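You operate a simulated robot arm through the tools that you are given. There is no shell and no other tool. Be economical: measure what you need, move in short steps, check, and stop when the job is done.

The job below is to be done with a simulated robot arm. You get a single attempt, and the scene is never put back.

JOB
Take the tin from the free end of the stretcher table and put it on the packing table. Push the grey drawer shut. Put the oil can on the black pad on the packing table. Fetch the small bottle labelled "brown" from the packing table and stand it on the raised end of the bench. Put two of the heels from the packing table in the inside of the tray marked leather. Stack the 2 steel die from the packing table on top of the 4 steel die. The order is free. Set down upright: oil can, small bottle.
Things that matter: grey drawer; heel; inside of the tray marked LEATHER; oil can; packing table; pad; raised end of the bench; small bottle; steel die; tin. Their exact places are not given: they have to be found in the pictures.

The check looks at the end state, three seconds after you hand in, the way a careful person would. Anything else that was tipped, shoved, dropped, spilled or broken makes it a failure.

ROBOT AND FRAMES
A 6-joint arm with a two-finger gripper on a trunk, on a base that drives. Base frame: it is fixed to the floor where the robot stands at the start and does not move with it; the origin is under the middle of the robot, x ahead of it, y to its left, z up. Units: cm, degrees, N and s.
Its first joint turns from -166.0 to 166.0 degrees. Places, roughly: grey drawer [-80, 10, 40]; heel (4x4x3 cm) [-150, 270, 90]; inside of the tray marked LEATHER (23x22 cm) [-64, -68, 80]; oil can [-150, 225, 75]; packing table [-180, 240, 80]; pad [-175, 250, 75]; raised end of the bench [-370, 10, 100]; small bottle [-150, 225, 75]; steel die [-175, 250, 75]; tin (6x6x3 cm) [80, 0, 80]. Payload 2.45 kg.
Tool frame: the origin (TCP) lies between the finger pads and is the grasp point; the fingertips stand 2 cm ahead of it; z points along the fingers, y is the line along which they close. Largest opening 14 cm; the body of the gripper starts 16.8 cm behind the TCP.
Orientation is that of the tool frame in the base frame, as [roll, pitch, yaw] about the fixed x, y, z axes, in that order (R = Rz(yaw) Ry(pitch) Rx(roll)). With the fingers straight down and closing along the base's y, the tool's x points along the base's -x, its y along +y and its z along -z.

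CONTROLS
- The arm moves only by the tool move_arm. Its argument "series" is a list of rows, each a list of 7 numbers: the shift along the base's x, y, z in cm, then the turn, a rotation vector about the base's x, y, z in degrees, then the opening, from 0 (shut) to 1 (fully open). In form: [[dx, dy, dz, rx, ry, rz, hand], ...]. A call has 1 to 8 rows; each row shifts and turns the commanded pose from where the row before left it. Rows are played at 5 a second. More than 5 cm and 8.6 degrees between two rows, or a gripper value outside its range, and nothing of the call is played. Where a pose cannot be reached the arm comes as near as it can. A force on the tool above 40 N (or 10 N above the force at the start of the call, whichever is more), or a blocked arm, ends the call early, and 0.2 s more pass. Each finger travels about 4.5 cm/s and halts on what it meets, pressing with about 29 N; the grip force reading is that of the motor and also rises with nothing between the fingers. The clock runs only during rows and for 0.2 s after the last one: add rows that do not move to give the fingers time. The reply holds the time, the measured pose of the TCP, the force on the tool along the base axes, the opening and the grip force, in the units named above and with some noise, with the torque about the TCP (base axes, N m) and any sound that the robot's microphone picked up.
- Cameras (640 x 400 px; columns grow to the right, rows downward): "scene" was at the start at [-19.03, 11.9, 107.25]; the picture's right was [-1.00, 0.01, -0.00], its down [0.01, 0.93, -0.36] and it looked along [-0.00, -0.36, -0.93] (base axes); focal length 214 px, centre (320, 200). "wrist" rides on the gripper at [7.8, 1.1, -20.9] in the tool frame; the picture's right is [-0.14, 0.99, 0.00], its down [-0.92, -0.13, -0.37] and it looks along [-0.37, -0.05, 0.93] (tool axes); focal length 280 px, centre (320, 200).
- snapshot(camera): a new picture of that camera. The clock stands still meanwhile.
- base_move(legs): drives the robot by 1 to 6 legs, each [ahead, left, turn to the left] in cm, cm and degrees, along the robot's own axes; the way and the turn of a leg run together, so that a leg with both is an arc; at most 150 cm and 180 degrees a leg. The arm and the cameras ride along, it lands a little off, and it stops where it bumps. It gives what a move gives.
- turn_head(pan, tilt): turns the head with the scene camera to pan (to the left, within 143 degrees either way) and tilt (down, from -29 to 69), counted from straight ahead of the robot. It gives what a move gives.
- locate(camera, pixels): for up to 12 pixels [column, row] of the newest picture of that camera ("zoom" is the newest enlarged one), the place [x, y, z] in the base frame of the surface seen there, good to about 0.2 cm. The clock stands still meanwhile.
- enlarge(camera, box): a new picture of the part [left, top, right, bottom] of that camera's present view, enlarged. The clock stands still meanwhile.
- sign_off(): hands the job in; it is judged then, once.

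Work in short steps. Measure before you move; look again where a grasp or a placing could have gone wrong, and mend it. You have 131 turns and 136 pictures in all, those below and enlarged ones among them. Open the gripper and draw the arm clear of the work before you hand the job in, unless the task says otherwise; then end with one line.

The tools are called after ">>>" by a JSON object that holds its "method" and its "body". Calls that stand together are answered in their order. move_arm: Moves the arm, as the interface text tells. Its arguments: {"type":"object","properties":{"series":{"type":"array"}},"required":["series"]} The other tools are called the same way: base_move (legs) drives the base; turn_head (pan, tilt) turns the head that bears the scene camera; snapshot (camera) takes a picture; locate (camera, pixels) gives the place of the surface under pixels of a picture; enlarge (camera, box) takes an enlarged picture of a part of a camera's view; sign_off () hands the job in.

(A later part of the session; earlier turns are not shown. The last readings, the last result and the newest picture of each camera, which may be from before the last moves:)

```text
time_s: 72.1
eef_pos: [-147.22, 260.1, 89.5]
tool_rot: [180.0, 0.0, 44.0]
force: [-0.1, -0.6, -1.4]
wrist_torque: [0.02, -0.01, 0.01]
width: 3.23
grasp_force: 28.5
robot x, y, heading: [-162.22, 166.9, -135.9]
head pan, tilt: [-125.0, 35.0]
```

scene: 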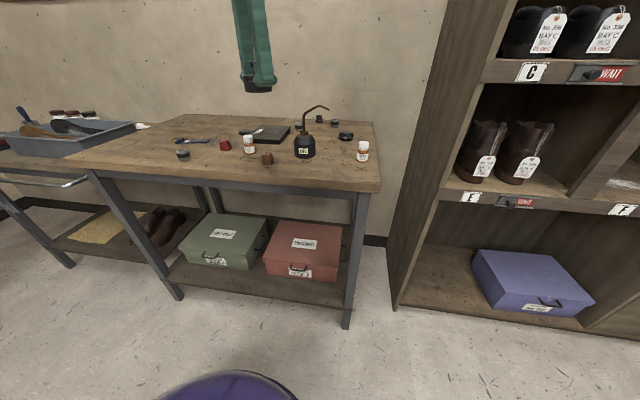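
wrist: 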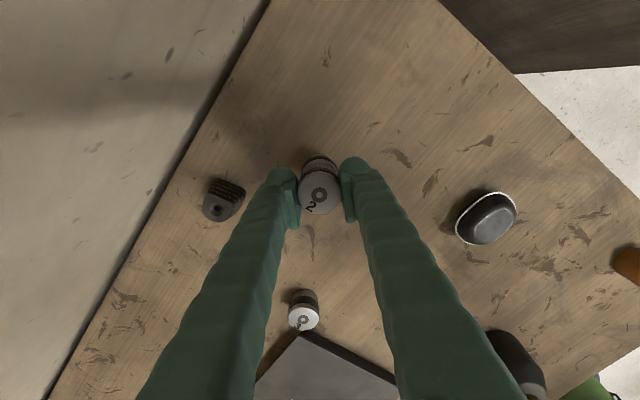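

>>> {"method": "move_arm", "body": {"series": [[0, 0, -0.1, 0, 0, 0, 0.1], [0, 0, -0.1, 0, 0, 0, 0.1], [0, 0, 0, 0, 0, 0, 0.1]]}}

```text
time_s: 72.9
eef_pos: [-147.19, 260.19, 89.37]
tool_rot: [-180.0, 0.0, 44.1]
force: [-0.4, 0.3, -1.2]
wrist_torque: [-0.02, 0.01, 0.01]
width: 3.22
grasp_force: 29.0
robot x, y, heading: [-162.32, 166.79, -135.6]
head pan, tilt: [-125.0, 35.0]
```

Still no contact; lower a little more in small steps.

>>> {"method": "move_arm", "body": {"series": [[0, 0, -0.1, 0, 0, 0, 0.1], [0, 0, -0.1, 0, 0, 0, 0.1], [0, 0, 0, 0, 0, 0, 0.1]]}}

```text
time_s: 73.7
eef_pos: [-147.45, 260.23, 89.17]
tool_rot: [180.0, 0.0, 44.1]
force: [0.8, 0.0, 0.4]
wrist_torque: [0.0, -0.06, 0.02]
width: 3.26
grasp_force: 29.1
robot x, y, heading: [-162.34, 166.64, -135.9]
head pan, tilt: [-125.0, 35.0]
```

Force now shows light contact. Open gently and rise.

>>> {"method": "move_arm", "body": {"series": [[0, 0, 0, 0, 0, 0, 0.25], [0, 0, 0, 0, 0, 0, 0.42], [0, 0, 0, 0, 0, 0, 0.42], [0, 0, 4, 0, 0, 0, 0.42], [0, 0, 5, 0, 0, 0, 0.42], [0, 0, 5, 0, 0, 0, 0.42], [0, 0, 5, 0, 0, 0, 0.42], [0, -3, 3, 0, 0, 0, 0.6]]}}

>>> {"method": "snapshot", "body": {"camera": "wrist"}}

>>> {"method": "enlarge", "body": {"camera": "scene", "box": [270, 90, 390, 165]}}

```text
time_s: 75.5
eef_pos: [-147.44, 257.18, 110.94]
tool_rot: [180.0, 0.0, 44.1]
force: [-0.1, 0.6, 0.0]
wrist_torque: [-0.09, 0.0, 0.0]
width: 8.42
grasp_force: 0.1
robot x, y, heading: [-162.42, 166.7, -135.9]
head pan, tilt: [-125.0, 35.0]
```

```text
98 pictures are left
```

wrist: 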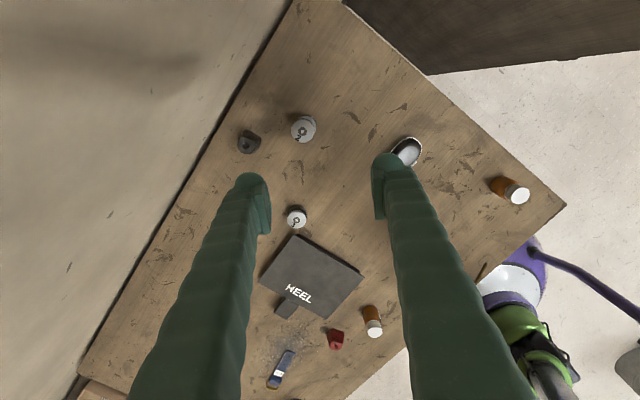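

```text
5.33 times, centred on (330, 128) of scene
```

zoom: 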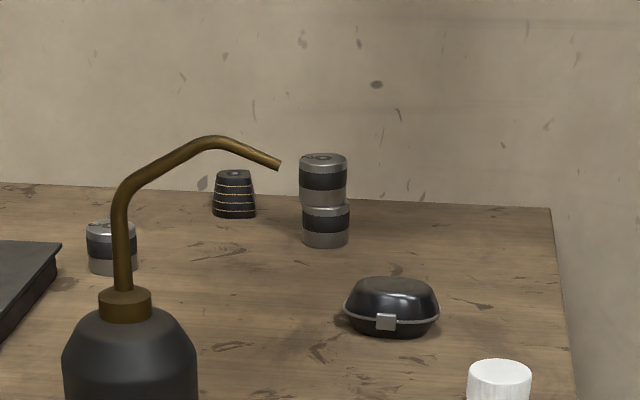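

Dies stacked well. Now measure the pad and the oil can (from scene camera).

>>> {"method": "locate", "body": {"camera": "wrist", "pixels": [[296, 238], [361, 277], [328, 318], [263, 280], [312, 275], [285, 300]]}}

>>> {"method": "locate", "body": {"camera": "zoom", "pixels": [[210, 142], [275, 165], [125, 240], [125, 295], [70, 360], [190, 360], [130, 370], [105, 305]]}}

```text
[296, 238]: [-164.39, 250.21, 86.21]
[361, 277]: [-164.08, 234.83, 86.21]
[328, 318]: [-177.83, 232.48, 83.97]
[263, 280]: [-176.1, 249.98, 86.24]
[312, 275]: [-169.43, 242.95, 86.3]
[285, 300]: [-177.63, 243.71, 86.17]
```

```text
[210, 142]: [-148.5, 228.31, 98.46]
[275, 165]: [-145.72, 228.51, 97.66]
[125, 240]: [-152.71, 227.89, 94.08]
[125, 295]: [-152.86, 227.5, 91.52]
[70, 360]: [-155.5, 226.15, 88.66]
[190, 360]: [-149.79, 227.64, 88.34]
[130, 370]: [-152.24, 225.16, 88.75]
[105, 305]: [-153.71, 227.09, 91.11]
```

Pad: centre (-170.3,242.4), top 86.2. Oil can axis ≈(-152.7,228), spout along +x up to z 99. I rotate the tool to close along y and hover over the can.

>>> {"method": "move_arm", "body": {"series": [[-0.8, -4.4, 0, 0, 0, -8.5, 0.75], [-0.8, -4.4, 0, 0, 0, -8.5, 0.75], [-0.8, -4.4, 0, 0, 0, -8.5, 0.75], [-0.8, -4.4, 0, 0, 0, -8.5, 0.75], [-0.8, -4.4, 0, 0, 0, -8.5, 0.75], [-0.8, -4.4, 0, 0, 0, 0, 0.75], [-0.5, -2.8, 0, 0, 0, 0, 0.75], [0, 0, 0, 0, 0, 0, 0.75]]}}

>>> {"method": "snapshot", "body": {"camera": "wrist"}}

```text
time_s: 77.3
eef_pos: [-152.86, 227.72, 111.3]
tool_rot: [179.9, -0.1, 1.7]
force: [0.2, -0.1, -0.1]
wrist_torque: [-0.03, 0.02, 0.0]
width: 10.51
grasp_force: 0.0
robot x, y, heading: [-162.16, 167.07, -136.0]
head pan, tilt: [-125.0, 35.0]
```

```text
96 pictures are left
```

wrist: 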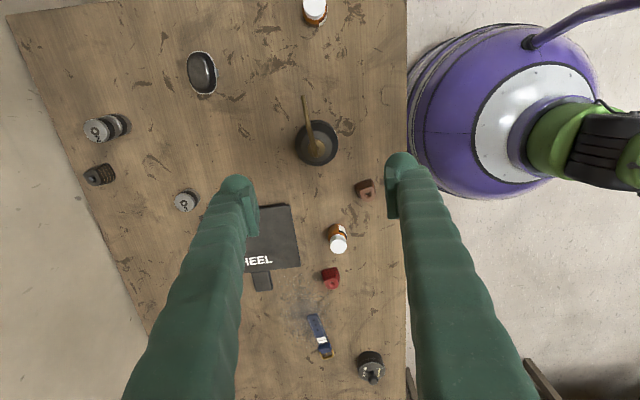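

Oil can at (316,143). Locate body edges to centre.

>>> {"method": "locate", "body": {"camera": "wrist", "pixels": [[297, 143], [336, 143], [322, 160], [318, 125], [316, 148], [305, 98]]}}

```text
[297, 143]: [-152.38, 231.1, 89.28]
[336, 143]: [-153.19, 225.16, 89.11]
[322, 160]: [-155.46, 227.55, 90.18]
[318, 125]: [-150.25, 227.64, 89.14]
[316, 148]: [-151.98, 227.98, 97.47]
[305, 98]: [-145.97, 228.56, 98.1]
```

Centre (-152.7,228.1). Descend to z 87 around the body, still open.

>>> {"method": "move_arm", "body": {"series": [[0.15, 0.4, -4.5, 0, 0, 0, 0.75], [0, 0, -4.5, 0, 0, 0, 0.75], [0, 0, -4.5, 0, 0, 0, 0.75], [0, 0, -4.5, 0, 0, 0, 0.75], [0, 0, -4.5, 0, 0, 0, 0.75], [0, 0, -1.8, 0, 0, 0, 0.75], [0, 0, 0, 0, 0, 0, 0.75]]}}

>>> {"method": "snapshot", "body": {"camera": "wrist"}}

>>> {"method": "enlarge", "body": {"camera": "scene", "box": [230, 80, 390, 180]}}

```text
time_s: 78.9
eef_pos: [-152.24, 228.2, 87.29]
tool_rot: [-179.9, -0.1, 1.6]
force: [-0.3, 0.3, -1.3]
wrist_torque: [0.0, -0.01, -0.02]
width: 10.51
grasp_force: 0.1
robot x, y, heading: [-162.06, 167.27, -135.8]
head pan, tilt: [-125.0, 35.0]
```

```text
95 pictures are left
```

wrist: 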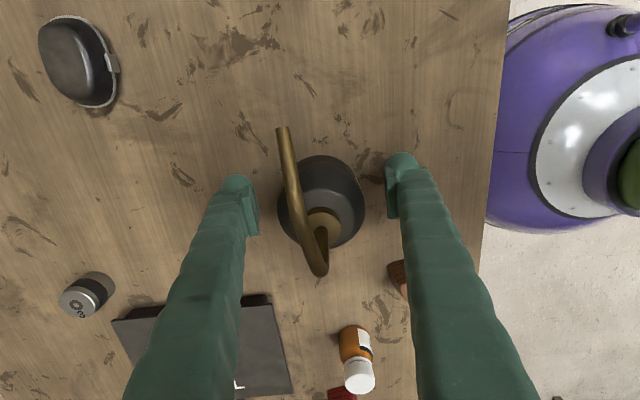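

```text
4.00 times, centred on (310, 130) of scene
```

zoom: 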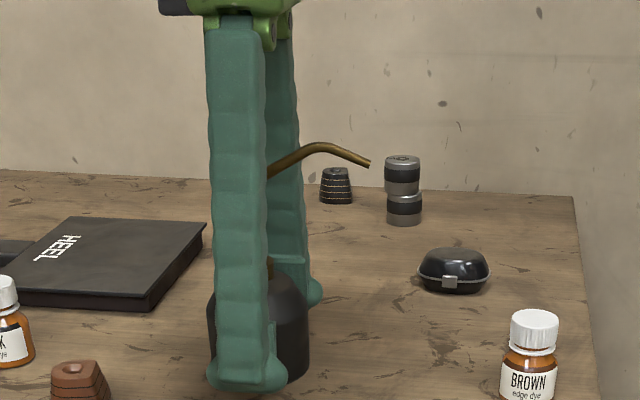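

Fingers straddle the can with the spout free. Close.

>>> {"method": "move_arm", "body": {"series": [[0, 0, 0, 0, 0, 0, 0.4], [0, 0, 0, 0, 0, 0, 0.4], [0, 0, 0, 0, 0, 0, 0.35], [0, 0, 0, 0, 0, 0, 0.35], [0, 0, 0, 0, 0, 0, 0.35]]}}

```text
time_s: 80.1
eef_pos: [-152.38, 228.12, 87.2]
tool_rot: [179.9, 0.0, 1.6]
force: [0.3, -0.2, -0.2]
wrist_torque: [0.01, -0.01, -0.03]
width: 6.75
grasp_force: 29.3
robot x, y, heading: [-162.24, 166.99, -135.8]
head pan, tilt: [-125.0, 35.0]
```

Gripped 6.75 cm. Lift and carry to over the pad centre.

>>> {"method": "move_arm", "body": {"series": [[0, 0, 3, 0, 0, 0, 0.35], [0, 0, 4.5, 0, 0, 0, 0.35], [0, 0, 4.5, 0, 0, 0, 0.35], [-3.6, 2.8, 0, 0, 0, 0, 0.35], [-3.6, 2.8, 0, 0, 0, 0, 0.35], [-3.6, 2.8, 0, 0, 0, 0, 0.35], [-3.6, 2.8, 0, 0, 0, 0, 0.35], [-3.4, 2.9, 0, 0, 0, 0, 0.35]]}}

>>> {"method": "snapshot", "body": {"camera": "wrist"}}

>>> {"method": "enlarge", "body": {"camera": "scene", "box": [200, 70, 360, 170]}}

```text
time_s: 81.9
eef_pos: [-170.42, 242.68, 98.87]
tool_rot: [180.0, 0.0, 1.7]
force: [0.8, 0.1, -0.7]
wrist_torque: [0.11, 0.02, 0.0]
width: 6.67
grasp_force: 29.2
robot x, y, heading: [-161.87, 166.55, -135.9]
head pan, tilt: [-125.0, 35.0]
```

```text
93 pictures are left
```

wrist: 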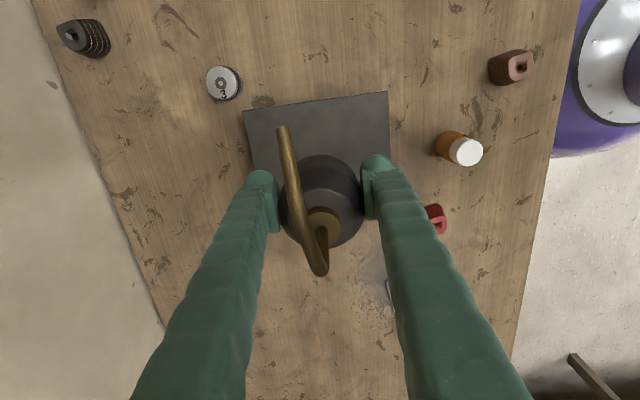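

```text
4.00 times, centred on (280, 120) of scene
```

zoom: 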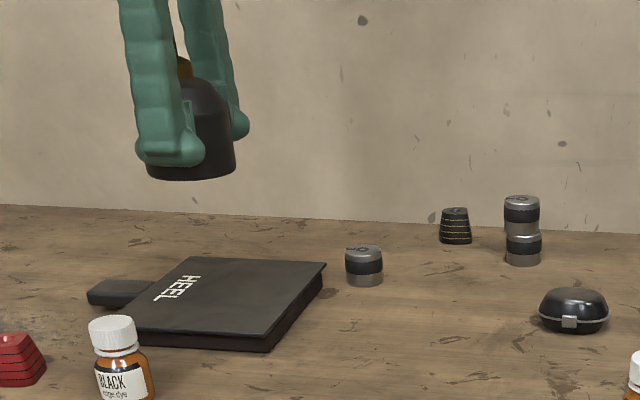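

Over the pad centre. Lower to contact.

>>> {"method": "move_arm", "body": {"series": [[0.2, -0.2, -4, 0, 0, 0, 0.35], [0, 0, -4, 0, 0, 0, 0.35], [0, 0, -1, 0, 0, 0, 0.35], [0, 0, -0.3, 0, 0, 0, 0.35], [0, 0, 0, 0, 0, 0, 0.35]]}}

```text
time_s: 83.1
eef_pos: [-170.02, 242.36, 89.52]
tool_rot: [-180.0, -0.1, 1.6]
force: [-0.7, 0.7, -1.4]
wrist_torque: [-0.02, 0.0, -0.01]
width: 6.69
grasp_force: 28.7
robot x, y, heading: [-161.96, 166.86, -135.7]
head pan, tilt: [-125.0, 35.0]
```

>>> {"method": "move_arm", "body": {"series": [[0, 0, -0.15, 0, 0, 0, 0.35], [0, 0, -0.15, 0, 0, 0, 0.35], [0, 0, 0, 0, 0, 0, 0.35]]}}

```text
time_s: 83.9
eef_pos: [-170.02, 242.41, 89.43]
tool_rot: [-180.0, 0.0, 1.6]
force: [-2.3, 1.1, 8.3]
wrist_torque: [0.09, 0.05, -0.05]
width: 6.68
grasp_force: 28.6
robot x, y, heading: [-162.54, 166.86, -136.0]
head pan, tilt: [-125.0, 35.0]
```

Contact on the pad. Release and rise straight up.

>>> {"method": "move_arm", "body": {"series": [[0, 0, 0, 0, 0, 0, 0.55], [0, 0, 0, 0, 0, 0, 0.72], [0, 0, 0, 0, 0, 0, 0.72], [0, 0, 4.5, 0, 0, 0, 0.72], [0, 0, 4.5, 0, 0, 0, 0.72], [0, 0, 4.5, 0, 0, 0, 0.72], [0, 0, 4.5, 0, 0, 0, 0.72], [0, 0, 4.5, 0, 0, 0, 0.72]]}}

>>> {"method": "snapshot", "body": {"camera": "wrist"}}

>>> {"method": "enlarge", "body": {"camera": "scene", "box": [200, 70, 360, 170]}}

```text
time_s: 85.7
eef_pos: [-170.18, 242.32, 111.86]
tool_rot: [180.0, 0.0, 1.7]
force: [0.3, 0.4, 0.0]
wrist_torque: [-0.01, 0.01, 0.01]
width: 10.07
grasp_force: 0.0
robot x, y, heading: [-162.24, 166.88, -135.9]
head pan, tilt: [-125.0, 35.0]
```

```text
91 pictures are left
```

wrist: 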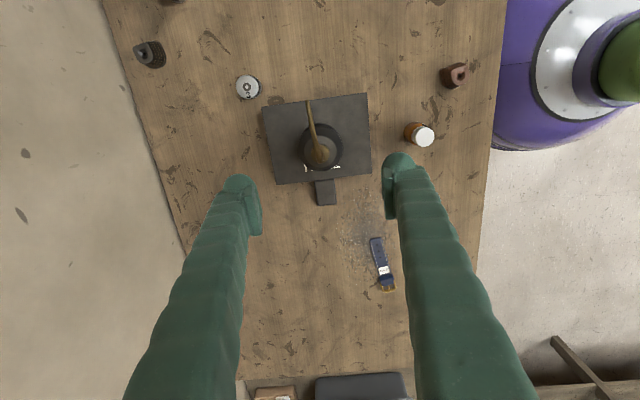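

```text
4.00 times, centred on (280, 120) of scene
```

zoom: 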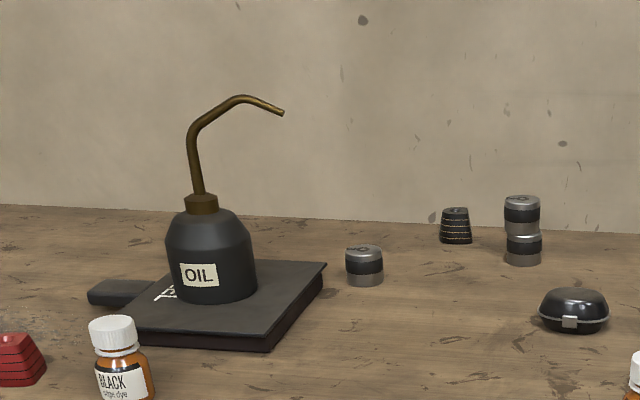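

Oil can stands on the pad. Next the brown heel at ≈(-162.4,219): hover above it.

>>> {"method": "move_arm", "body": {"series": [[1.5, -4.6, 0, 0, 0, 0, 0.55], [1.5, -4.6, 0, 0, 0, 0, 0.55], [1.5, -4.6, 0, 0, 0, 0, 0.55], [1.5, -4.6, 0, 0, 0, 0, 0.55], [1.5, -4.4, -1, 0, 0, 0, 0.55], [0, 0, -5, 0, 0, 0, 0.55], [0, 0, -5, 0, 0, 0, 0.55], [0, 0, 0, 0, 0, 0, 0.55]]}}

>>> {"method": "snapshot", "body": {"camera": "wrist"}}

```text
time_s: 87.5
eef_pos: [-162.14, 219.29, 100.63]
tool_rot: [-180.0, -0.1, 1.6]
force: [0.9, 0.3, -0.5]
wrist_torque: [0.04, -0.04, -0.01]
width: 7.68
grasp_force: 0.1
robot x, y, heading: [-161.98, 167.35, -135.7]
head pan, tilt: [-125.0, 35.0]
```

```text
89 pictures are left
```

wrist: 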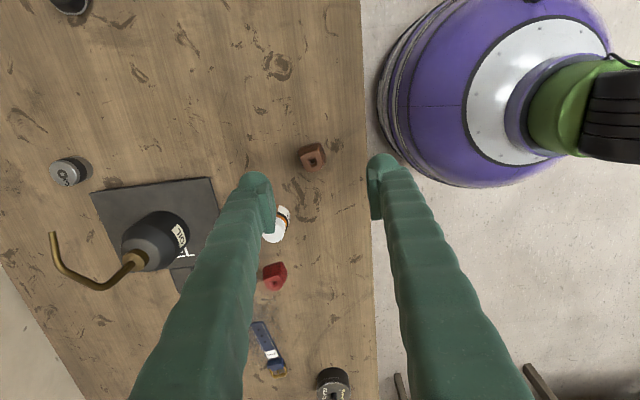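

Enlarge the heel to see its faces.

>>> {"method": "enlarge", "body": {"camera": "wrist", "box": [272, 130, 352, 180]}}

>>> {"method": "locate", "body": {"camera": "zoom", "pixels": [[210, 180], [240, 150], [230, 290], [320, 225], [420, 230], [330, 330], [400, 120], [310, 90], [400, 300]]}}

```text
8.00 times, centred on (312, 155) of wrist
```

zoom: 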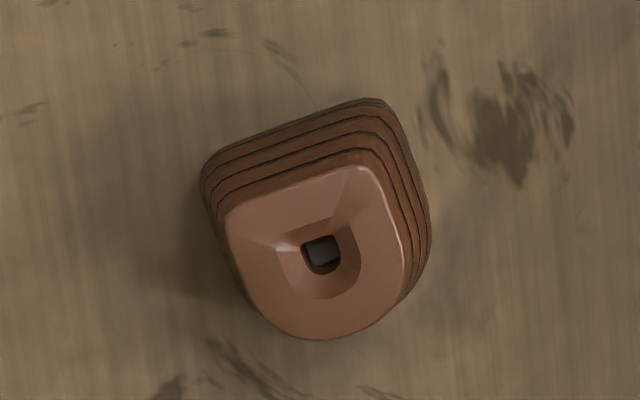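

```text
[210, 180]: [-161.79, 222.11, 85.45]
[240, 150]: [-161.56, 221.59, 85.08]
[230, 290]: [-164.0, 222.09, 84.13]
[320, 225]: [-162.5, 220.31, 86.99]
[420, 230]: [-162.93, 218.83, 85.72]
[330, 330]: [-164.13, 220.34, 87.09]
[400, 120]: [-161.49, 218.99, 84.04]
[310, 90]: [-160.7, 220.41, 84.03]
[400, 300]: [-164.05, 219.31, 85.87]
```

The heel is D-shaped, its sides rotated ~10°, centre ≈(-162.6,220.35). Rotate +8.5° , descend and grip low.

>>> {"method": "move_arm", "body": {"series": [[-0.5, 1.05, -2, 0, 0, 8.5, 0.55], [0, 0, -4, 0, 0, 0, 0.55], [0, 0, -4.5, 0, 0, 0, 0.55], [0, 0, -3.9, 0, 0, 0, 0.55], [0, 0, 0, 0, 0, 0, 0.15], [0, 0, 0, 0, 0, 0, 0.15], [0, 0, 0, 0, 0, 0, 0.15], [0, 0, 0, 0, 0, 0, 0.15]]}}

>>> {"method": "snapshot", "body": {"camera": "wrist"}}

```text
time_s: 89.3
eef_pos: [-162.83, 220.61, 86.35]
tool_rot: [-180.0, 0.1, 10.1]
force: [-0.2, -0.2, 0.9]
wrist_torque: [-0.01, 0.0, 0.0]
width: 3.21
grasp_force: 28.8
robot x, y, heading: [-162.58, 166.63, -135.9]
head pan, tilt: [-125.0, 35.0]
```

```text
87 pictures are left
```

wrist: 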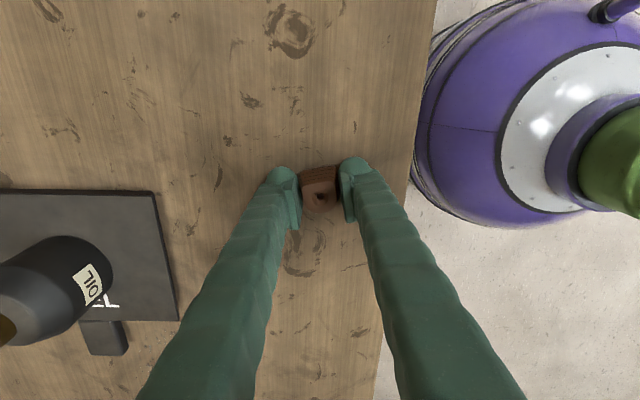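

Heel gripped. Lift to 108.

>>> {"method": "move_arm", "body": {"series": [[0, 0, 3, 0, 0, 0, 0.15], [0, 0, 5, 0, 0, 0, 0.15], [0, 0, 5, 0, 0, 0, 0.15], [0, 0, 5, 0, 0, 0, 0.15], [0, 0, 4, 0, 0, 0, 0.15]]}}

>>> {"method": "base_move", "body": {"legs": [[-30.2, 115.5, 0], [0, 0, 129], [65, -37.4, 0], [9.1, -74.4, 0]]}}

>>> {"method": "snapshot", "body": {"camera": "wrist"}}

>>> {"method": "snapshot", "body": {"camera": "scene"}}

```text
time_s: 90.5
eef_pos: [-162.94, 220.67, 108.29]
tool_rot: [179.9, 0.0, 10.1]
force: [0.0, 0.4, 0.1]
wrist_torque: [0.0, 0.02, -0.04]
width: 3.18
grasp_force: 28.8
robot x, y, heading: [-162.36, 166.93, -135.7]
head pan, tilt: [-125.0, 35.0]
```

```text
time_s: 109.2
eef_pos: [-40.46, -47.78, 108.3]
tool_rot: [-179.9, -0.1, 139.7]
force: [-0.7, -0.3, 0.0]
wrist_torque: [0.02, 0.02, 0.0]
width: 3.13
grasp_force: 29.2
robot x, y, heading: [0.12, -12.88, -6.1]
head pan, tilt: [-125.0, 35.0]
```

```text
86 pictures are left
```

wrist: 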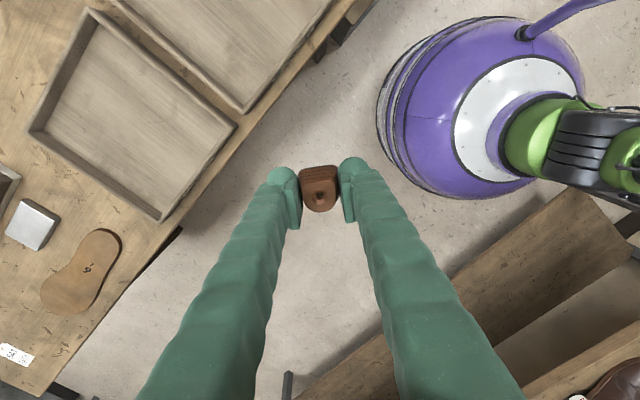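

```text
85 pictures are left
```

scene: 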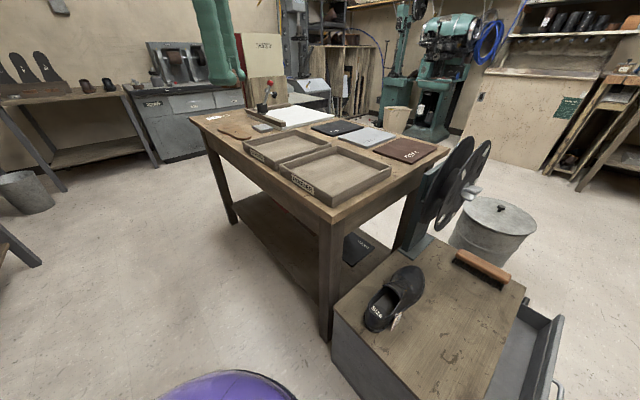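

Leather tray is at wrist (130,115) (next to the sole). Locate its interior.

>>> {"method": "locate", "body": {"camera": "wrist", "pixels": [[98, 22], [222, 122], [158, 208], [45, 128], [130, 115], [170, 130], [110, 100], [158, 167]]}}

```text
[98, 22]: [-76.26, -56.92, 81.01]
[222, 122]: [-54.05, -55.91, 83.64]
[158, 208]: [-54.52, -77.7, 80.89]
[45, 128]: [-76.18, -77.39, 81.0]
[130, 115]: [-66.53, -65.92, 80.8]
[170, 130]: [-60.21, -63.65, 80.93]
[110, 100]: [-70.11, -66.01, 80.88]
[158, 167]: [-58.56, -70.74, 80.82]
```

Interior floor 80.85, x -76..-54, y -78..-57. Place the heel near (-61,-63): move over.

>>> {"method": "move_arm", "body": {"series": [[-3.5, -2.55, 0, 0, 0, 0, 0.15], [-3.5, -2.55, 0, 0, 0, 0, 0.15], [-3.5, -2.55, 0, 0, 0, 0, 0.15], [-3.5, -2.55, 0, 0, 0, 0, 0.15], [-3.5, -2.55, 0, 0, 0, 0, 0.15], [-3.0, -2.45, 0, 0, 0, 0, 0.15], [0, 0, -5, 0, 0, 0, 0.15], [0, 0, -5, 0, 0, 0, 0.15]]}}

>>> {"method": "move_arm", "body": {"series": [[0, 0, -4, 0, 0, 0, 0.15], [0, 0, -4, 0, 0, 0, 0.15], [0, 0, -3.5, 0, 0, 0, 0.15], [0, 0, -2.8, 0, 0, 0, 0.15], [0, 0, 0, 0, 0, 0, 0.15]]}}

>>> {"method": "snapshot", "body": {"camera": "wrist"}}

```text
time_s: 111.0
eef_pos: [-61.21, -62.98, 98.38]
tool_rot: [-180.0, 0.0, 139.8]
force: [-0.3, -0.2, -1.1]
wrist_torque: [0.02, -0.04, -0.01]
width: 3.13
grasp_force: 29.1
robot x, y, heading: [0.1, -13.06, -5.9]
head pan, tilt: [-125.0, 35.0]
```

```text
time_s: 112.2
eef_pos: [-60.67, -62.84, 84.13]
tool_rot: [180.0, 0.0, 139.8]
force: [-0.2, -0.8, -0.1]
wrist_torque: [0.01, 0.01, 0.01]
width: 3.08
grasp_force: 29.5
robot x, y, heading: [0.4, -12.8, -6.1]
head pan, tilt: [-125.0, 35.0]
```

```text
84 pictures are left
```

wrist: 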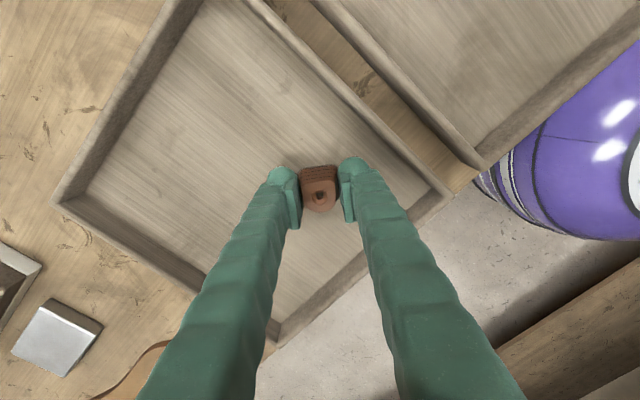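

Heel is within the tray. Lower to contact and release.

>>> {"method": "move_arm", "body": {"series": [[0, 0, -0.4, 0, 0, 0, 0.15], [0, 0, -0.3, 0, 0, 0, 0.15], [0, 0, 0, 0, 0, 0, 0.15], [0, 0, 0, 0, 0, 0, 0.35], [0, 0, 0, 0, 0, 0, 0.4], [0, 0, 5, 0, 0, 0, 0.4], [0, 0, 5, 0, 0, 0, 0.4], [0, 0, 5, 0, 0, 0, 0.4]]}}

>>> {"method": "snapshot", "body": {"camera": "wrist"}}

```text
time_s: 114.0
eef_pos: [-61.14, -62.65, 98.54]
tool_rot: [180.0, 0.1, 139.8]
force: [0.4, -0.5, -0.4]
wrist_torque: [0.01, 0.0, 0.0]
width: 5.59
grasp_force: 0.1
robot x, y, heading: [0.55, -12.79, -6.3]
head pan, tilt: [-125.0, 35.0]
```

```text
83 pictures are left
```

wrist: 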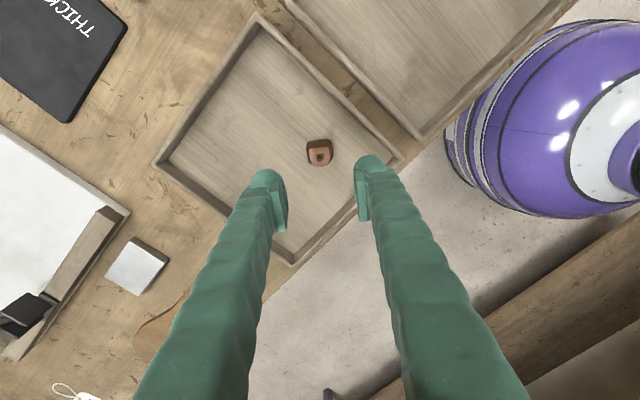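

Heel 1 is inside. Retract up and drive to the drawer's front, closing the gripper.

>>> {"method": "move_arm", "body": {"series": [[0, 0, 5, 0, 0, 0, 0.2], [0, 0, 4, 0, 0, 0, 0], [3.5, 2.5, 0, 0, 0, 0, 0], [3.5, 2.5, 0, 0, 0, 0, 0], [3.5, 2.5, 0, 0, 0, 0, 0], [3.5, 2.5, 0, 0, 0, 0, 0], [3.5, 2.5, 0, 0, 0, 0, 0]]}}

>>> {"method": "base_move", "body": {"legs": [[-11, 104.4, 0], [0, 0, 50], [-55.4, 53.5, 0]]}}

>>> {"method": "snapshot", "body": {"camera": "scene"}}

>>> {"method": "snapshot", "body": {"camera": "wrist"}}

```text
time_s: 115.6
eef_pos: [-43.69, -50.02, 107.69]
tool_rot: [-180.0, 0.0, 139.9]
force: [-0.7, 0.6, 0.3]
wrist_torque: [0.06, -0.07, -0.02]
width: 0.0
grasp_force: 29.1
robot x, y, heading: [0.09, -12.91, -6.0]
head pan, tilt: [-125.0, 35.0]
```

```text
time_s: 126.9
eef_pos: [-76.93, 32.67, 107.64]
tool_rot: [180.0, 0.0, -170.0]
force: [-0.1, -0.1, 0.0]
wrist_torque: [-0.01, 0.0, -0.01]
width: 0.0
grasp_force: 29.1
robot x, y, heading: [-77.26, 90.39, 44.1]
head pan, tilt: [-125.0, 35.0]
```

```text
82 pictures are left
```

scene: 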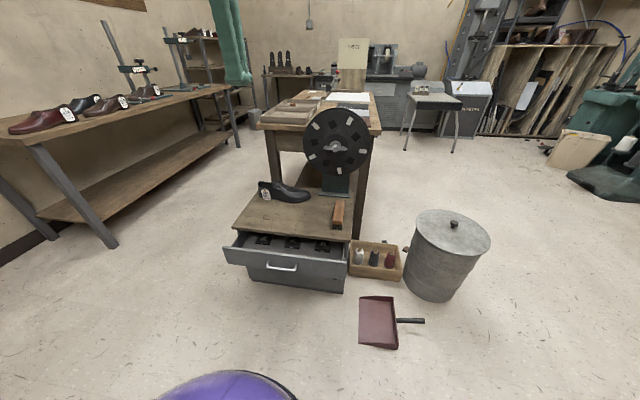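

```text
81 pictures are left
```

wrist: 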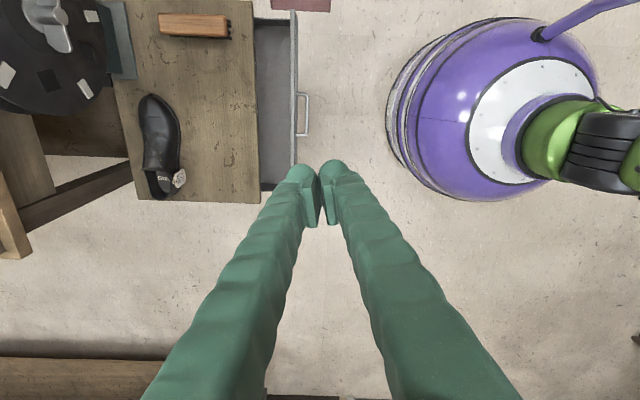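

Dark items sit in the drawer; enlarge to see, and locate handle and drawer front.

>>> {"method": "enlarge", "body": {"camera": "scene", "box": [210, 180, 370, 300]}}

>>> {"method": "locate", "body": {"camera": "scene", "pixels": [[282, 268], [266, 266], [297, 268], [226, 248], [345, 265], [293, 255], [285, 244], [262, 238], [322, 243], [285, 228]]}}

```text
3.33 times, centred on (290, 240) of scene
```

zoom: 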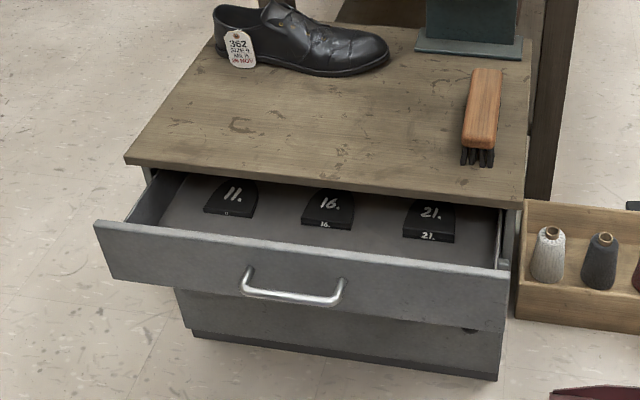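

```text
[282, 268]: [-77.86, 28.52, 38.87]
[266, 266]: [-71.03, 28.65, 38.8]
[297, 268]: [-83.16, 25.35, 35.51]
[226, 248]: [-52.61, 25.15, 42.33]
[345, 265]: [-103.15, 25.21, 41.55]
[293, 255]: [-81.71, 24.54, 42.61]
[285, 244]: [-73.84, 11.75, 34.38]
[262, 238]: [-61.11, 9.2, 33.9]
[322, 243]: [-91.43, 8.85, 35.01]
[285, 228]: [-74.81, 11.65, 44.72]
```

Handle bar centre (-77.7,28.7,38.9); nothing blocks the drawer. Back off to y≈36 and descend in front of the handle.

>>> {"method": "move_arm", "body": {"series": [[-0.7, 3.3, -3, 0, 0, 0, 0], [0, 0, -5, 0, 0, 0, 0], [0, 0, -5, 0, 0, 0, 0], [0, 0, -5, 0, 0, 0, 0], [0, 0, -5, 0, 0, 0, 0], [0, 0, -5, 0, 0, 0, 0], [0, 0, -5, 0, 0, 0, 0], [0, 0, -5, 0, 0, 0, 0]]}}

>>> {"method": "move_arm", "body": {"series": [[0, 0, -5, 0, 0, 0, 0], [0, 0, -5, 0, 0, 0, 0], [0, 0, -5, 0, 0, 0, 0], [0, 0, -5, 0, 0, 0, 0], [0, 0, -5, 0, 0, 0, 0], [0, 0, -5, 0, 0, 0, 0], [0, 0, 0, 0, 0, 0, 0]]}}

>>> {"method": "snapshot", "body": {"camera": "wrist"}}

>>> {"method": "snapshot", "body": {"camera": "scene"}}

```text
time_s: 128.7
eef_pos: [-77.35, 35.98, 69.93]
tool_rot: [-180.0, -0.1, -170.0]
force: [-0.5, 0.4, -0.1]
wrist_torque: [-0.03, 0.0, 0.0]
width: 0.0
grasp_force: 29.1
robot x, y, heading: [-77.21, 90.32, 44.0]
head pan, tilt: [-125.0, 35.0]
```

```text
time_s: 130.3
eef_pos: [-77.37, 36.01, 39.66]
tool_rot: [-179.9, 0.0, -170.1]
force: [-0.8, 0.0, 0.6]
wrist_torque: [0.0, 0.02, 0.03]
width: 0.01
grasp_force: 29.0
robot x, y, heading: [-77.32, 90.12, 44.1]
head pan, tilt: [-125.0, 35.0]
```

```text
79 pictures are left
```

wrist: 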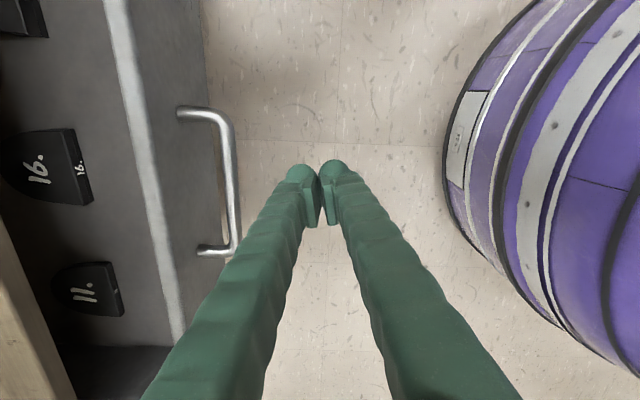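

```text
78 pictures are left
```

scene: 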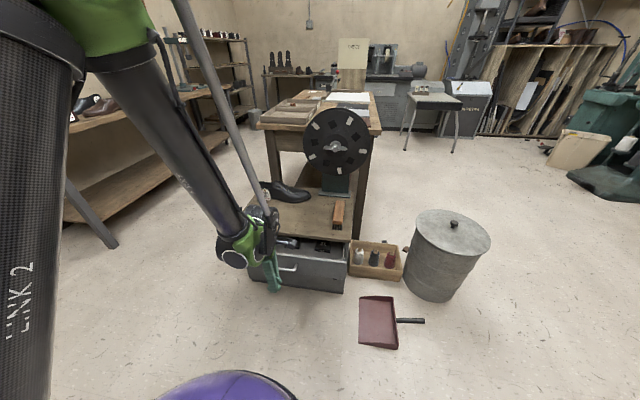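

Finger tips are in front of the handle at the right height. Push along -y.

>>> {"method": "move_arm", "body": {"series": [[0, -2.5, 0, 0, 0, 0, 0], [0, -2.5, 0, 0, 0, 0, 0], [0, -1.5, 0, 0, 0, 0, 0], [0, -1.5, 0, 0, 0, 0, 0], [0, -1.5, 0, 0, 0, 0, 0], [0, -1.5, 0, 0, 0, 0, 0], [0, -1.5, 0, 0, 0, 0, 0], [0, -1, 0, 0, 0, 0, 0]]}}

>>> {"method": "snapshot", "body": {"camera": "wrist"}}

```text
time_s: 132.1
eef_pos: [-77.6, 22.31, 39.58]
tool_rot: [180.0, 0.0, -170.0]
force: [0.6, 0.5, -0.5]
wrist_torque: [-0.02, 0.01, 0.02]
width: 0.0
grasp_force: 28.7
robot x, y, heading: [-77.11, 90.43, 44.0]
head pan, tilt: [-125.0, 35.0]
```

```text
77 pictures are left
```

wrist: 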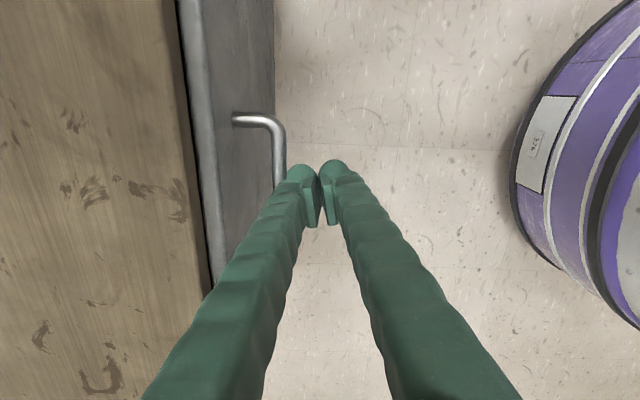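

Drawer is sliding; almost shut. Continue pushing until it stops.

>>> {"method": "move_arm", "body": {"series": [[0, -0.7, 0, 0, 0, 0, 0], [0, -0.7, 0, 0, 0, 0, 0], [0, -0.7, 0, 0, 0, 0, 0], [0, -0.7, 0, 0, 0, 0, 0], [0, -0.5, 0, 0, 0, 0, 0], [0, 0, 0, 0, 0, 0, 0]]}}

>>> {"method": "snapshot", "body": {"camera": "wrist"}}

```text
time_s: 133.1
eef_pos: [-77.52, 20.49, 39.68]
tool_rot: [179.7, 0.1, -169.9]
force: [-0.4, 5.7, 1.6]
wrist_torque: [0.03, -0.02, -0.04]
width: 0.0
grasp_force: 28.7
robot x, y, heading: [-76.79, 90.37, 43.9]
head pan, tilt: [-125.0, 35.0]
stopped in row 4: the force on the tool passed its limit at 51 N (the readings are from after the stop); the commanded pose is now the measured one
```

```text
76 pictures are left
```

wrist: 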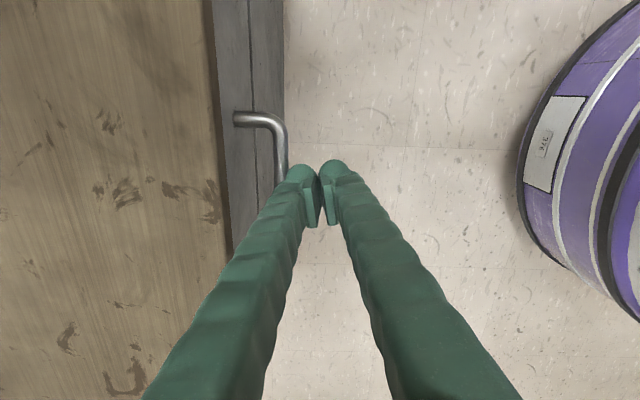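

Stopped by force: the drawer seems shut. Back off, rise, and verify.

>>> {"method": "move_arm", "body": {"series": [[0, 3, 0, 0, 0, 0, 0], [0, 4, 0, 0, 0, 0, 0], [0, 4, 0, 0, 0, 0, 0], [0, 0, 5, 0, 0, 0, 0], [0, 0, 5, 0, 0, 0, 0], [0, 0, 5, 0, 0, 0, 0], [0, 0, 5, 0, 0, 0, 0], [0, 0, 5, 0, 0, 0, 0]]}}

>>> {"method": "move_arm", "body": {"series": [[0, 0, 5, 0, 0, 0, 0.5], [0, 0, 5, 0, 0, 0, 0.5], [0, 0, 5, 0, 0, 0, 0.5], [0, 0, 5, 0, 0, 0, 0.5], [0, 0, 5, 0, 0, 0, 0.5], [0, 0, 5, 0, 0, 0, 0.5], [0, 0, 5, 0, 0, 0, 0.5], [0, 0, 5, 0, 0, 0, 0.5]]}}

>>> {"method": "enlarge", "body": {"camera": "scene", "box": [210, 180, 370, 300]}}

>>> {"method": "locate", "body": {"camera": "zoom", "pixels": [[300, 240], [320, 200], [250, 185], [450, 210], [200, 210], [480, 250], [320, 330]]}}

```text
time_s: 134.9
eef_pos: [-77.39, 31.39, 64.49]
tool_rot: [179.6, 0.1, -170.0]
force: [0.2, -0.8, -0.4]
wrist_torque: [0.01, 0.04, -0.03]
width: 0.01
grasp_force: 28.9
robot x, y, heading: [-77.32, 90.25, 44.0]
head pan, tilt: [-125.0, 35.0]
```

```text
time_s: 136.7
eef_pos: [-77.35, 31.35, 104.87]
tool_rot: [179.6, 0.0, -170.1]
force: [0.0, -0.1, 0.5]
wrist_torque: [0.01, 0.01, 0.04]
width: 6.99
grasp_force: 0.0
robot x, y, heading: [-77.22, 90.67, 44.0]
head pan, tilt: [-125.0, 35.0]
```

```text
3.33 times, centred on (290, 240) of scene
```

zoom: 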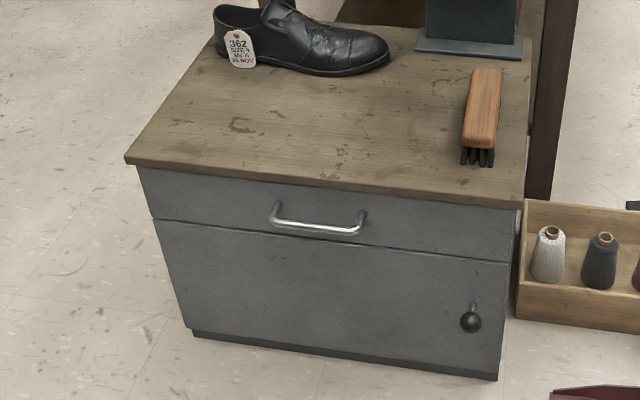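

```text
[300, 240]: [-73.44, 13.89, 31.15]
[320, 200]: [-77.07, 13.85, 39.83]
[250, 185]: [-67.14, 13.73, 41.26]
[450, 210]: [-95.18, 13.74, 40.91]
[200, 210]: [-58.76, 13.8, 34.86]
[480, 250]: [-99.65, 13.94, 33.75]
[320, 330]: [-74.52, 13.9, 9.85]
```

Drawer is flush with the cabinet front (y 13.8). Now back to the packing table for the red heel at (-179.8,227).

>>> {"method": "base_move", "body": {"legs": [[13.9, 14.4, 0], [0, 0, -180], [31, -98.8, 0]]}}

>>> {"method": "snapshot", "body": {"camera": "wrist"}}

>>> {"method": "locate", "body": {"camera": "wrist", "pixels": [[320, 200]]}}

```text
time_s: 150.4
eef_pos: [-173.18, 213.62, 104.76]
tool_rot: [179.6, 0.2, 13.4]
force: [-0.1, 1.2, -0.5]
wrist_torque: [0.0, 0.03, 0.01]
width: 7.0
grasp_force: 0.1
robot x, y, heading: [-169.89, 154.89, -132.6]
head pan, tilt: [-125.0, 35.0]
```

```text
74 pictures are left
```

wrist: 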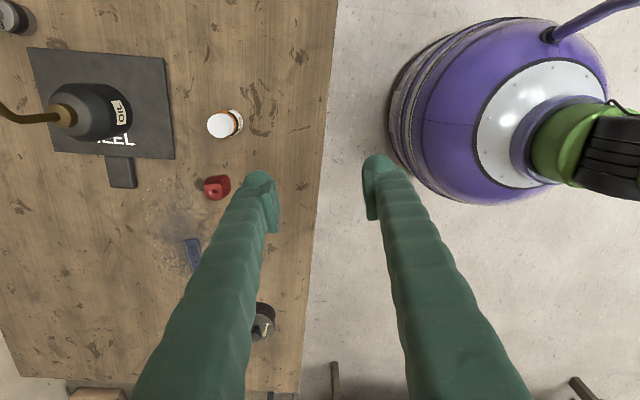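

```text
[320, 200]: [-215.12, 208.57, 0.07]
```

Red heel at (216,187). Enlarge and locate it.

>>> {"method": "enlarge", "body": {"camera": "wrist", "box": [176, 162, 256, 212]}}

>>> {"method": "locate", "body": {"camera": "zoom", "pixels": [[310, 120], [330, 240], [400, 120], [430, 160], [300, 300], [230, 290], [240, 150], [400, 280]]}}

```text
8.00 times, centred on (216, 187) of wrist
```

zoom: 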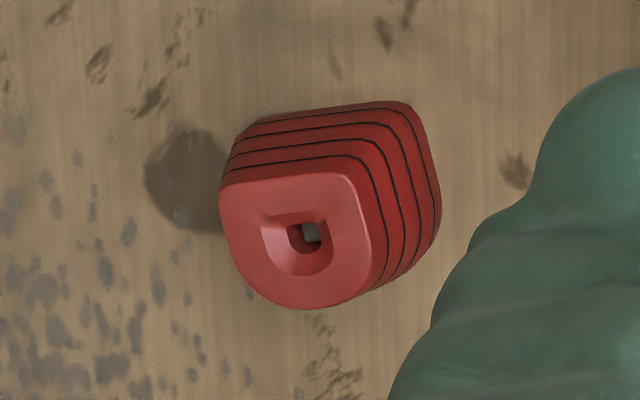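

```text
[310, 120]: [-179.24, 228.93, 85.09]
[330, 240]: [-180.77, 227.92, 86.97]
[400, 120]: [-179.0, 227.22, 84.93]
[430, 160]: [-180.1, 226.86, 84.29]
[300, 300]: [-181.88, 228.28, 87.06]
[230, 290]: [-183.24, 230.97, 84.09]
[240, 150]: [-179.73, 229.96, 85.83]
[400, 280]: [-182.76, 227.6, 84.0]
```

Heel centre ≈(-180.4,228.5), rotated ≈17°. Move over it.

>>> {"method": "move_arm", "body": {"series": [[-1.8, 3.7, 0, 0, 0, 4, 0.5], [-1.8, 3.7, 0, 0, 0, 0, 0.5], [-1.8, 3.7, 0, 0, 0, 0, 0.5], [-1.8, 3.8, 0, 0, 0, 0, 0.5], [0, 0, -4, 0, 0, 0, 0.5], [0, 0, -4, 0, 0, 0, 0.5], [0, 0, 0, 0, 0, 0, 0.5]]}}

>>> {"method": "enlarge", "body": {"camera": "wrist", "box": [240, 110, 400, 210]}}

>>> {"method": "locate", "body": {"camera": "zoom", "pixels": [[320, 200]]}}

```text
time_s: 152.0
eef_pos: [-180.25, 228.68, 97.12]
tool_rot: [179.7, 0.2, 17.4]
force: [0.0, 0.0, -0.2]
wrist_torque: [-0.01, 0.02, -0.02]
width: 7.0
grasp_force: 0.1
robot x, y, heading: [-169.41, 154.84, -132.5]
head pan, tilt: [-125.0, 35.0]
```

```text
4.00 times, centred on (320, 160) of wrist
```

zoom: 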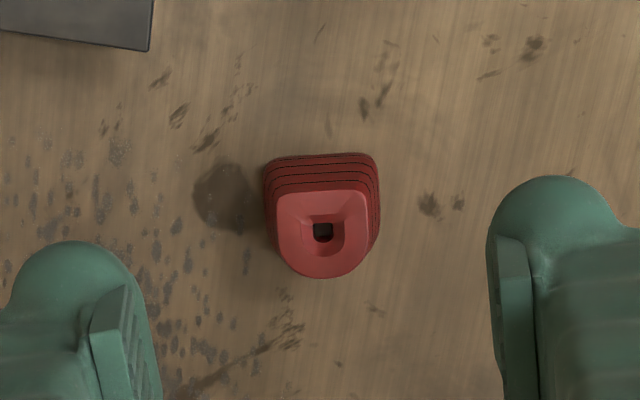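

```text
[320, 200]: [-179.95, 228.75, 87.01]
```

Centred. Descend and grip.

>>> {"method": "move_arm", "body": {"series": [[-0.3, 0, -4, 0, 0, 0, 0.5], [0, 0, -4, 0, 0, 0, 0.5], [0, 0, -3, 0, 0, 0, 0.5], [0, 0, 0, 0, 0, 0, 0.15], [0, 0, 0, 0, 0, 0, 0.15], [0, 0, 0, 0, 0, 0, 0.15], [0, 0, 0, 0, 0, 0, 0.15]]}}

>>> {"method": "snapshot", "body": {"camera": "wrist"}}

```text
time_s: 153.2
eef_pos: [-180.63, 228.83, 85.99]
tool_rot: [-180.0, 0.0, 17.5]
force: [-5.6, 22.2, 35.8]
wrist_torque: [1.4, 0.38, -0.04]
width: 4.35
grasp_force: 16.4
robot x, y, heading: [-169.82, 154.46, -132.5]
head pan, tilt: [-125.0, 35.0]
stopped in row 5: the force on the tool passed its limit at 46 N (the readings are from after the stop); the commanded pose is now the measured one
```

```text
71 pictures are left
```

wrist: 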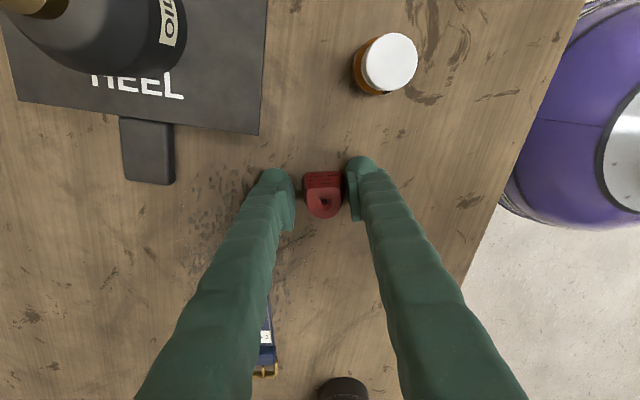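

The fingertips pressed on the table. Raise 0.6, then close.

>>> {"method": "move_arm", "body": {"series": [[0, 0, 0.6, 0, 0, 0, 0.33], [0, 0, 0, 0, 0, 0, 0.33], [0, 0, 0, 0, 0, 0, 0.33]]}}

>>> {"method": "move_arm", "body": {"series": [[0.15, -0.4, 0, 0, 0, 0, 0.3], [0, 0, 0, 0, 0, 0, 0.15], [0, 0, 0, 0, 0, 0, 0.15], [0, 0, 0, 0, 0, 0, 0.15], [0, 0, 0, 0, 0, 0, 0.15]]}}

>>> {"method": "snapshot", "body": {"camera": "wrist"}}

```text
time_s: 154.0
eef_pos: [-180.6, 228.56, 86.32]
tool_rot: [179.8, 0.0, 17.4]
force: [-0.6, 0.0, -1.5]
wrist_torque: [-0.02, -0.01, 0.0]
width: 4.64
grasp_force: 0.1
robot x, y, heading: [-169.68, 155.07, -132.7]
head pan, tilt: [-125.0, 35.0]
```

```text
time_s: 155.2
eef_pos: [-180.45, 228.2, 86.29]
tool_rot: [179.8, 0.1, 17.4]
force: [-0.1, 0.3, 0.0]
wrist_torque: [-0.02, 0.03, 0.0]
width: 3.21
grasp_force: 28.9
robot x, y, heading: [-169.9, 154.96, -132.3]
head pan, tilt: [-125.0, 35.0]
```

```text
70 pictures are left
```

wrist: 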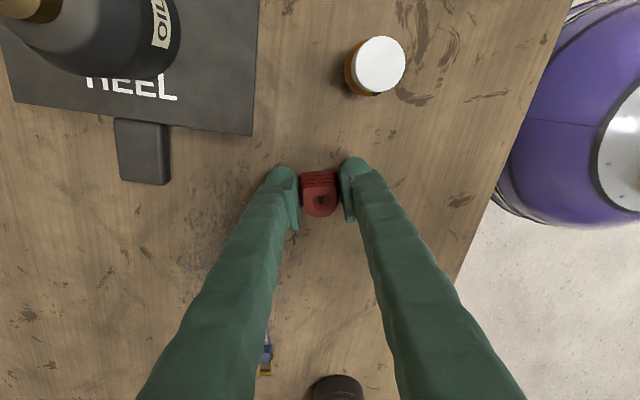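

Gripped. Lift, retract, and drive back to the tray.

>>> {"method": "move_arm", "body": {"series": [[0, 0, 3, 0, 0, 0, 0.15], [0, 0, 5, 0, 0, 0, 0.15], [0, 0, 5, 0, 0, 0, 0.15], [0, 0, 5, 0, 0, 0, 0.15], [0, -3, 4, 0, 0, 0, 0.15], [0, -5, 0, 0, 0, 0, 0.15], [0, -5, 0, 0, 0, 0, 0.15], [0, -4, 0, 0, 0, 0, 0.15]]}}

>>> {"method": "base_move", "body": {"legs": [[-37.5, 114.9, 0], [0, 0, 126.5], [64.4, -38.5, 0], [7.8, -74.6, 0]]}}

>>> {"method": "snapshot", "body": {"camera": "wrist"}}

```text
time_s: 157.0
eef_pos: [-180.56, 211.41, 108.45]
tool_rot: [179.8, -0.1, 17.4]
force: [-0.7, 0.7, -0.3]
wrist_torque: [-0.11, -0.02, 0.03]
width: 3.21
grasp_force: 28.9
robot x, y, heading: [-169.68, 155.0, -132.9]
head pan, tilt: [-125.0, 35.0]
```

```text
time_s: 175.6
eef_pos: [-47.57, -60.14, 108.41]
tool_rot: [179.8, 0.0, 141.3]
force: [0.3, -0.5, -0.5]
wrist_torque: [0.02, 0.01, 0.0]
width: 3.16
grasp_force: 29.1
robot x, y, heading: [-7.23, -19.16, -8.7]
head pan, tilt: [-125.0, 35.0]
```

```text
69 pictures are left
```

wrist: 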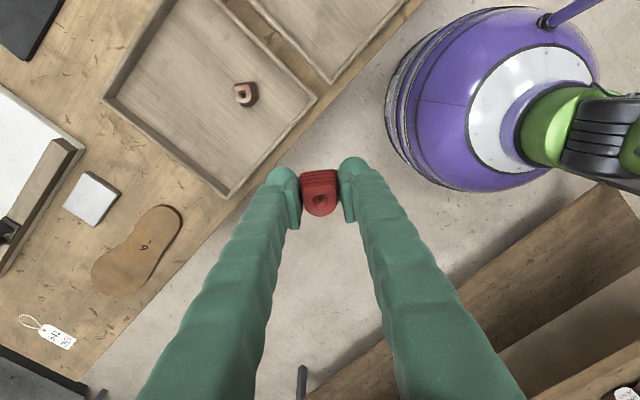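

Heel 1 lies well in the tray at (245,93). Place the red heel near (-68,-72).

>>> {"method": "move_arm", "body": {"series": [[-4.1, -2.4, 0, 0, 0, 0, 0.15], [-4.1, -2.4, 0, 0, 0, 0, 0.15], [-4.1, -2.4, 0, 0, 0, 0, 0.15], [-4.1, -2.4, 0, 0, 0, 0, 0.15], [-4.0, -2.3, 0, 0, 0, 0, 0.15], [0, 0, -5, 0, 0, 0, 0.15], [0, 0, -5, 0, 0, 0, 0.15], [0, 0, -5, 0, 0, 0, 0.15]]}}

>>> {"method": "move_arm", "body": {"series": [[0, 0, -4, 0, 0, 0, 0.15], [0, 0, -4, 0, 0, 0, 0.15], [0, 0, -1.3, 0, 0, 0, 0.15], [0, 0, 0, 0, 0, 0, 0.15]]}}

>>> {"method": "snapshot", "body": {"camera": "wrist"}}

```text
time_s: 177.4
eef_pos: [-68.07, -71.84, 93.3]
tool_rot: [179.8, 0.0, 141.3]
force: [0.7, 0.1, 0.2]
wrist_torque: [-0.01, 0.03, 0.02]
width: 3.13
grasp_force: 29.2
robot x, y, heading: [-6.38, -19.48, -8.6]
head pan, tilt: [-125.0, 35.0]
```

```text
time_s: 178.4
eef_pos: [-68.31, -72.06, 84.05]
tool_rot: [179.8, 0.1, 141.2]
force: [0.3, 0.2, 0.0]
wrist_torque: [0.0, 0.02, 0.01]
width: 3.14
grasp_force: 28.7
robot x, y, heading: [-6.81, -19.78, -8.9]
head pan, tilt: [-125.0, 35.0]
```

```text
68 pictures are left
```

wrist: 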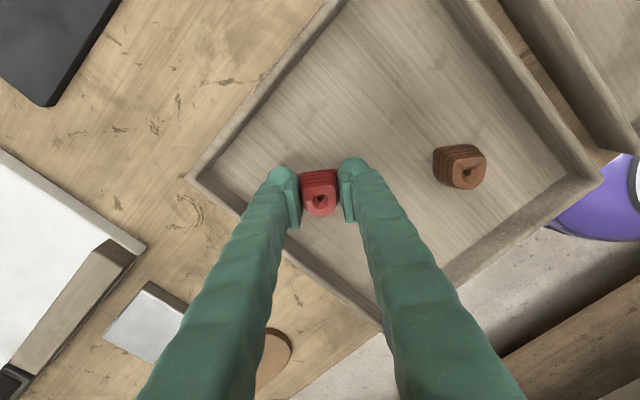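

Inside the tray with room. Lower, release, rise.

>>> {"method": "move_arm", "body": {"series": [[0, 0, -0.4, 0, 0, 0, 0.15], [0, 0, -0.3, 0, 0, 0, 0.15], [0, 0, 0, 0, 0, 0, 0.15], [0, 0, 0, 0, 0, 0, 0.35], [0, 0, 0, 0, 0, 0, 0.4], [0, 0, 5, 0, 0, 0, 0.4], [0, 0, 5, 0, 0, 0, 0.4], [0, 0, 5, 0, 0, 0, 0.4]]}}

>>> {"method": "snapshot", "body": {"camera": "wrist"}}

```text
time_s: 180.2
eef_pos: [-68.33, -72.19, 98.72]
tool_rot: [179.7, 0.1, 141.3]
force: [-0.7, 0.5, -0.1]
wrist_torque: [0.03, -0.03, 0.01]
width: 5.59
grasp_force: 0.0
robot x, y, heading: [-6.57, -19.18, -8.7]
head pan, tilt: [-125.0, 35.0]
```

```text
67 pictures are left
```

wrist: 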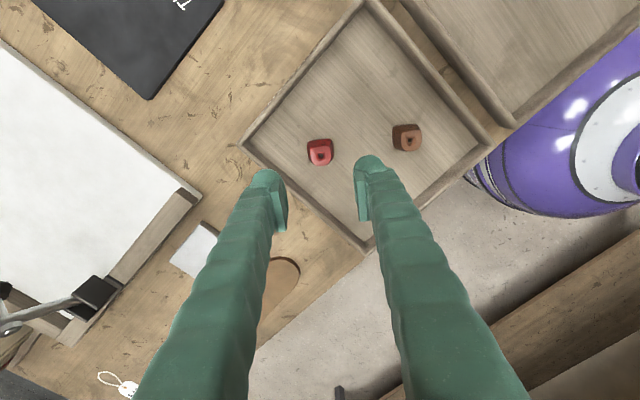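

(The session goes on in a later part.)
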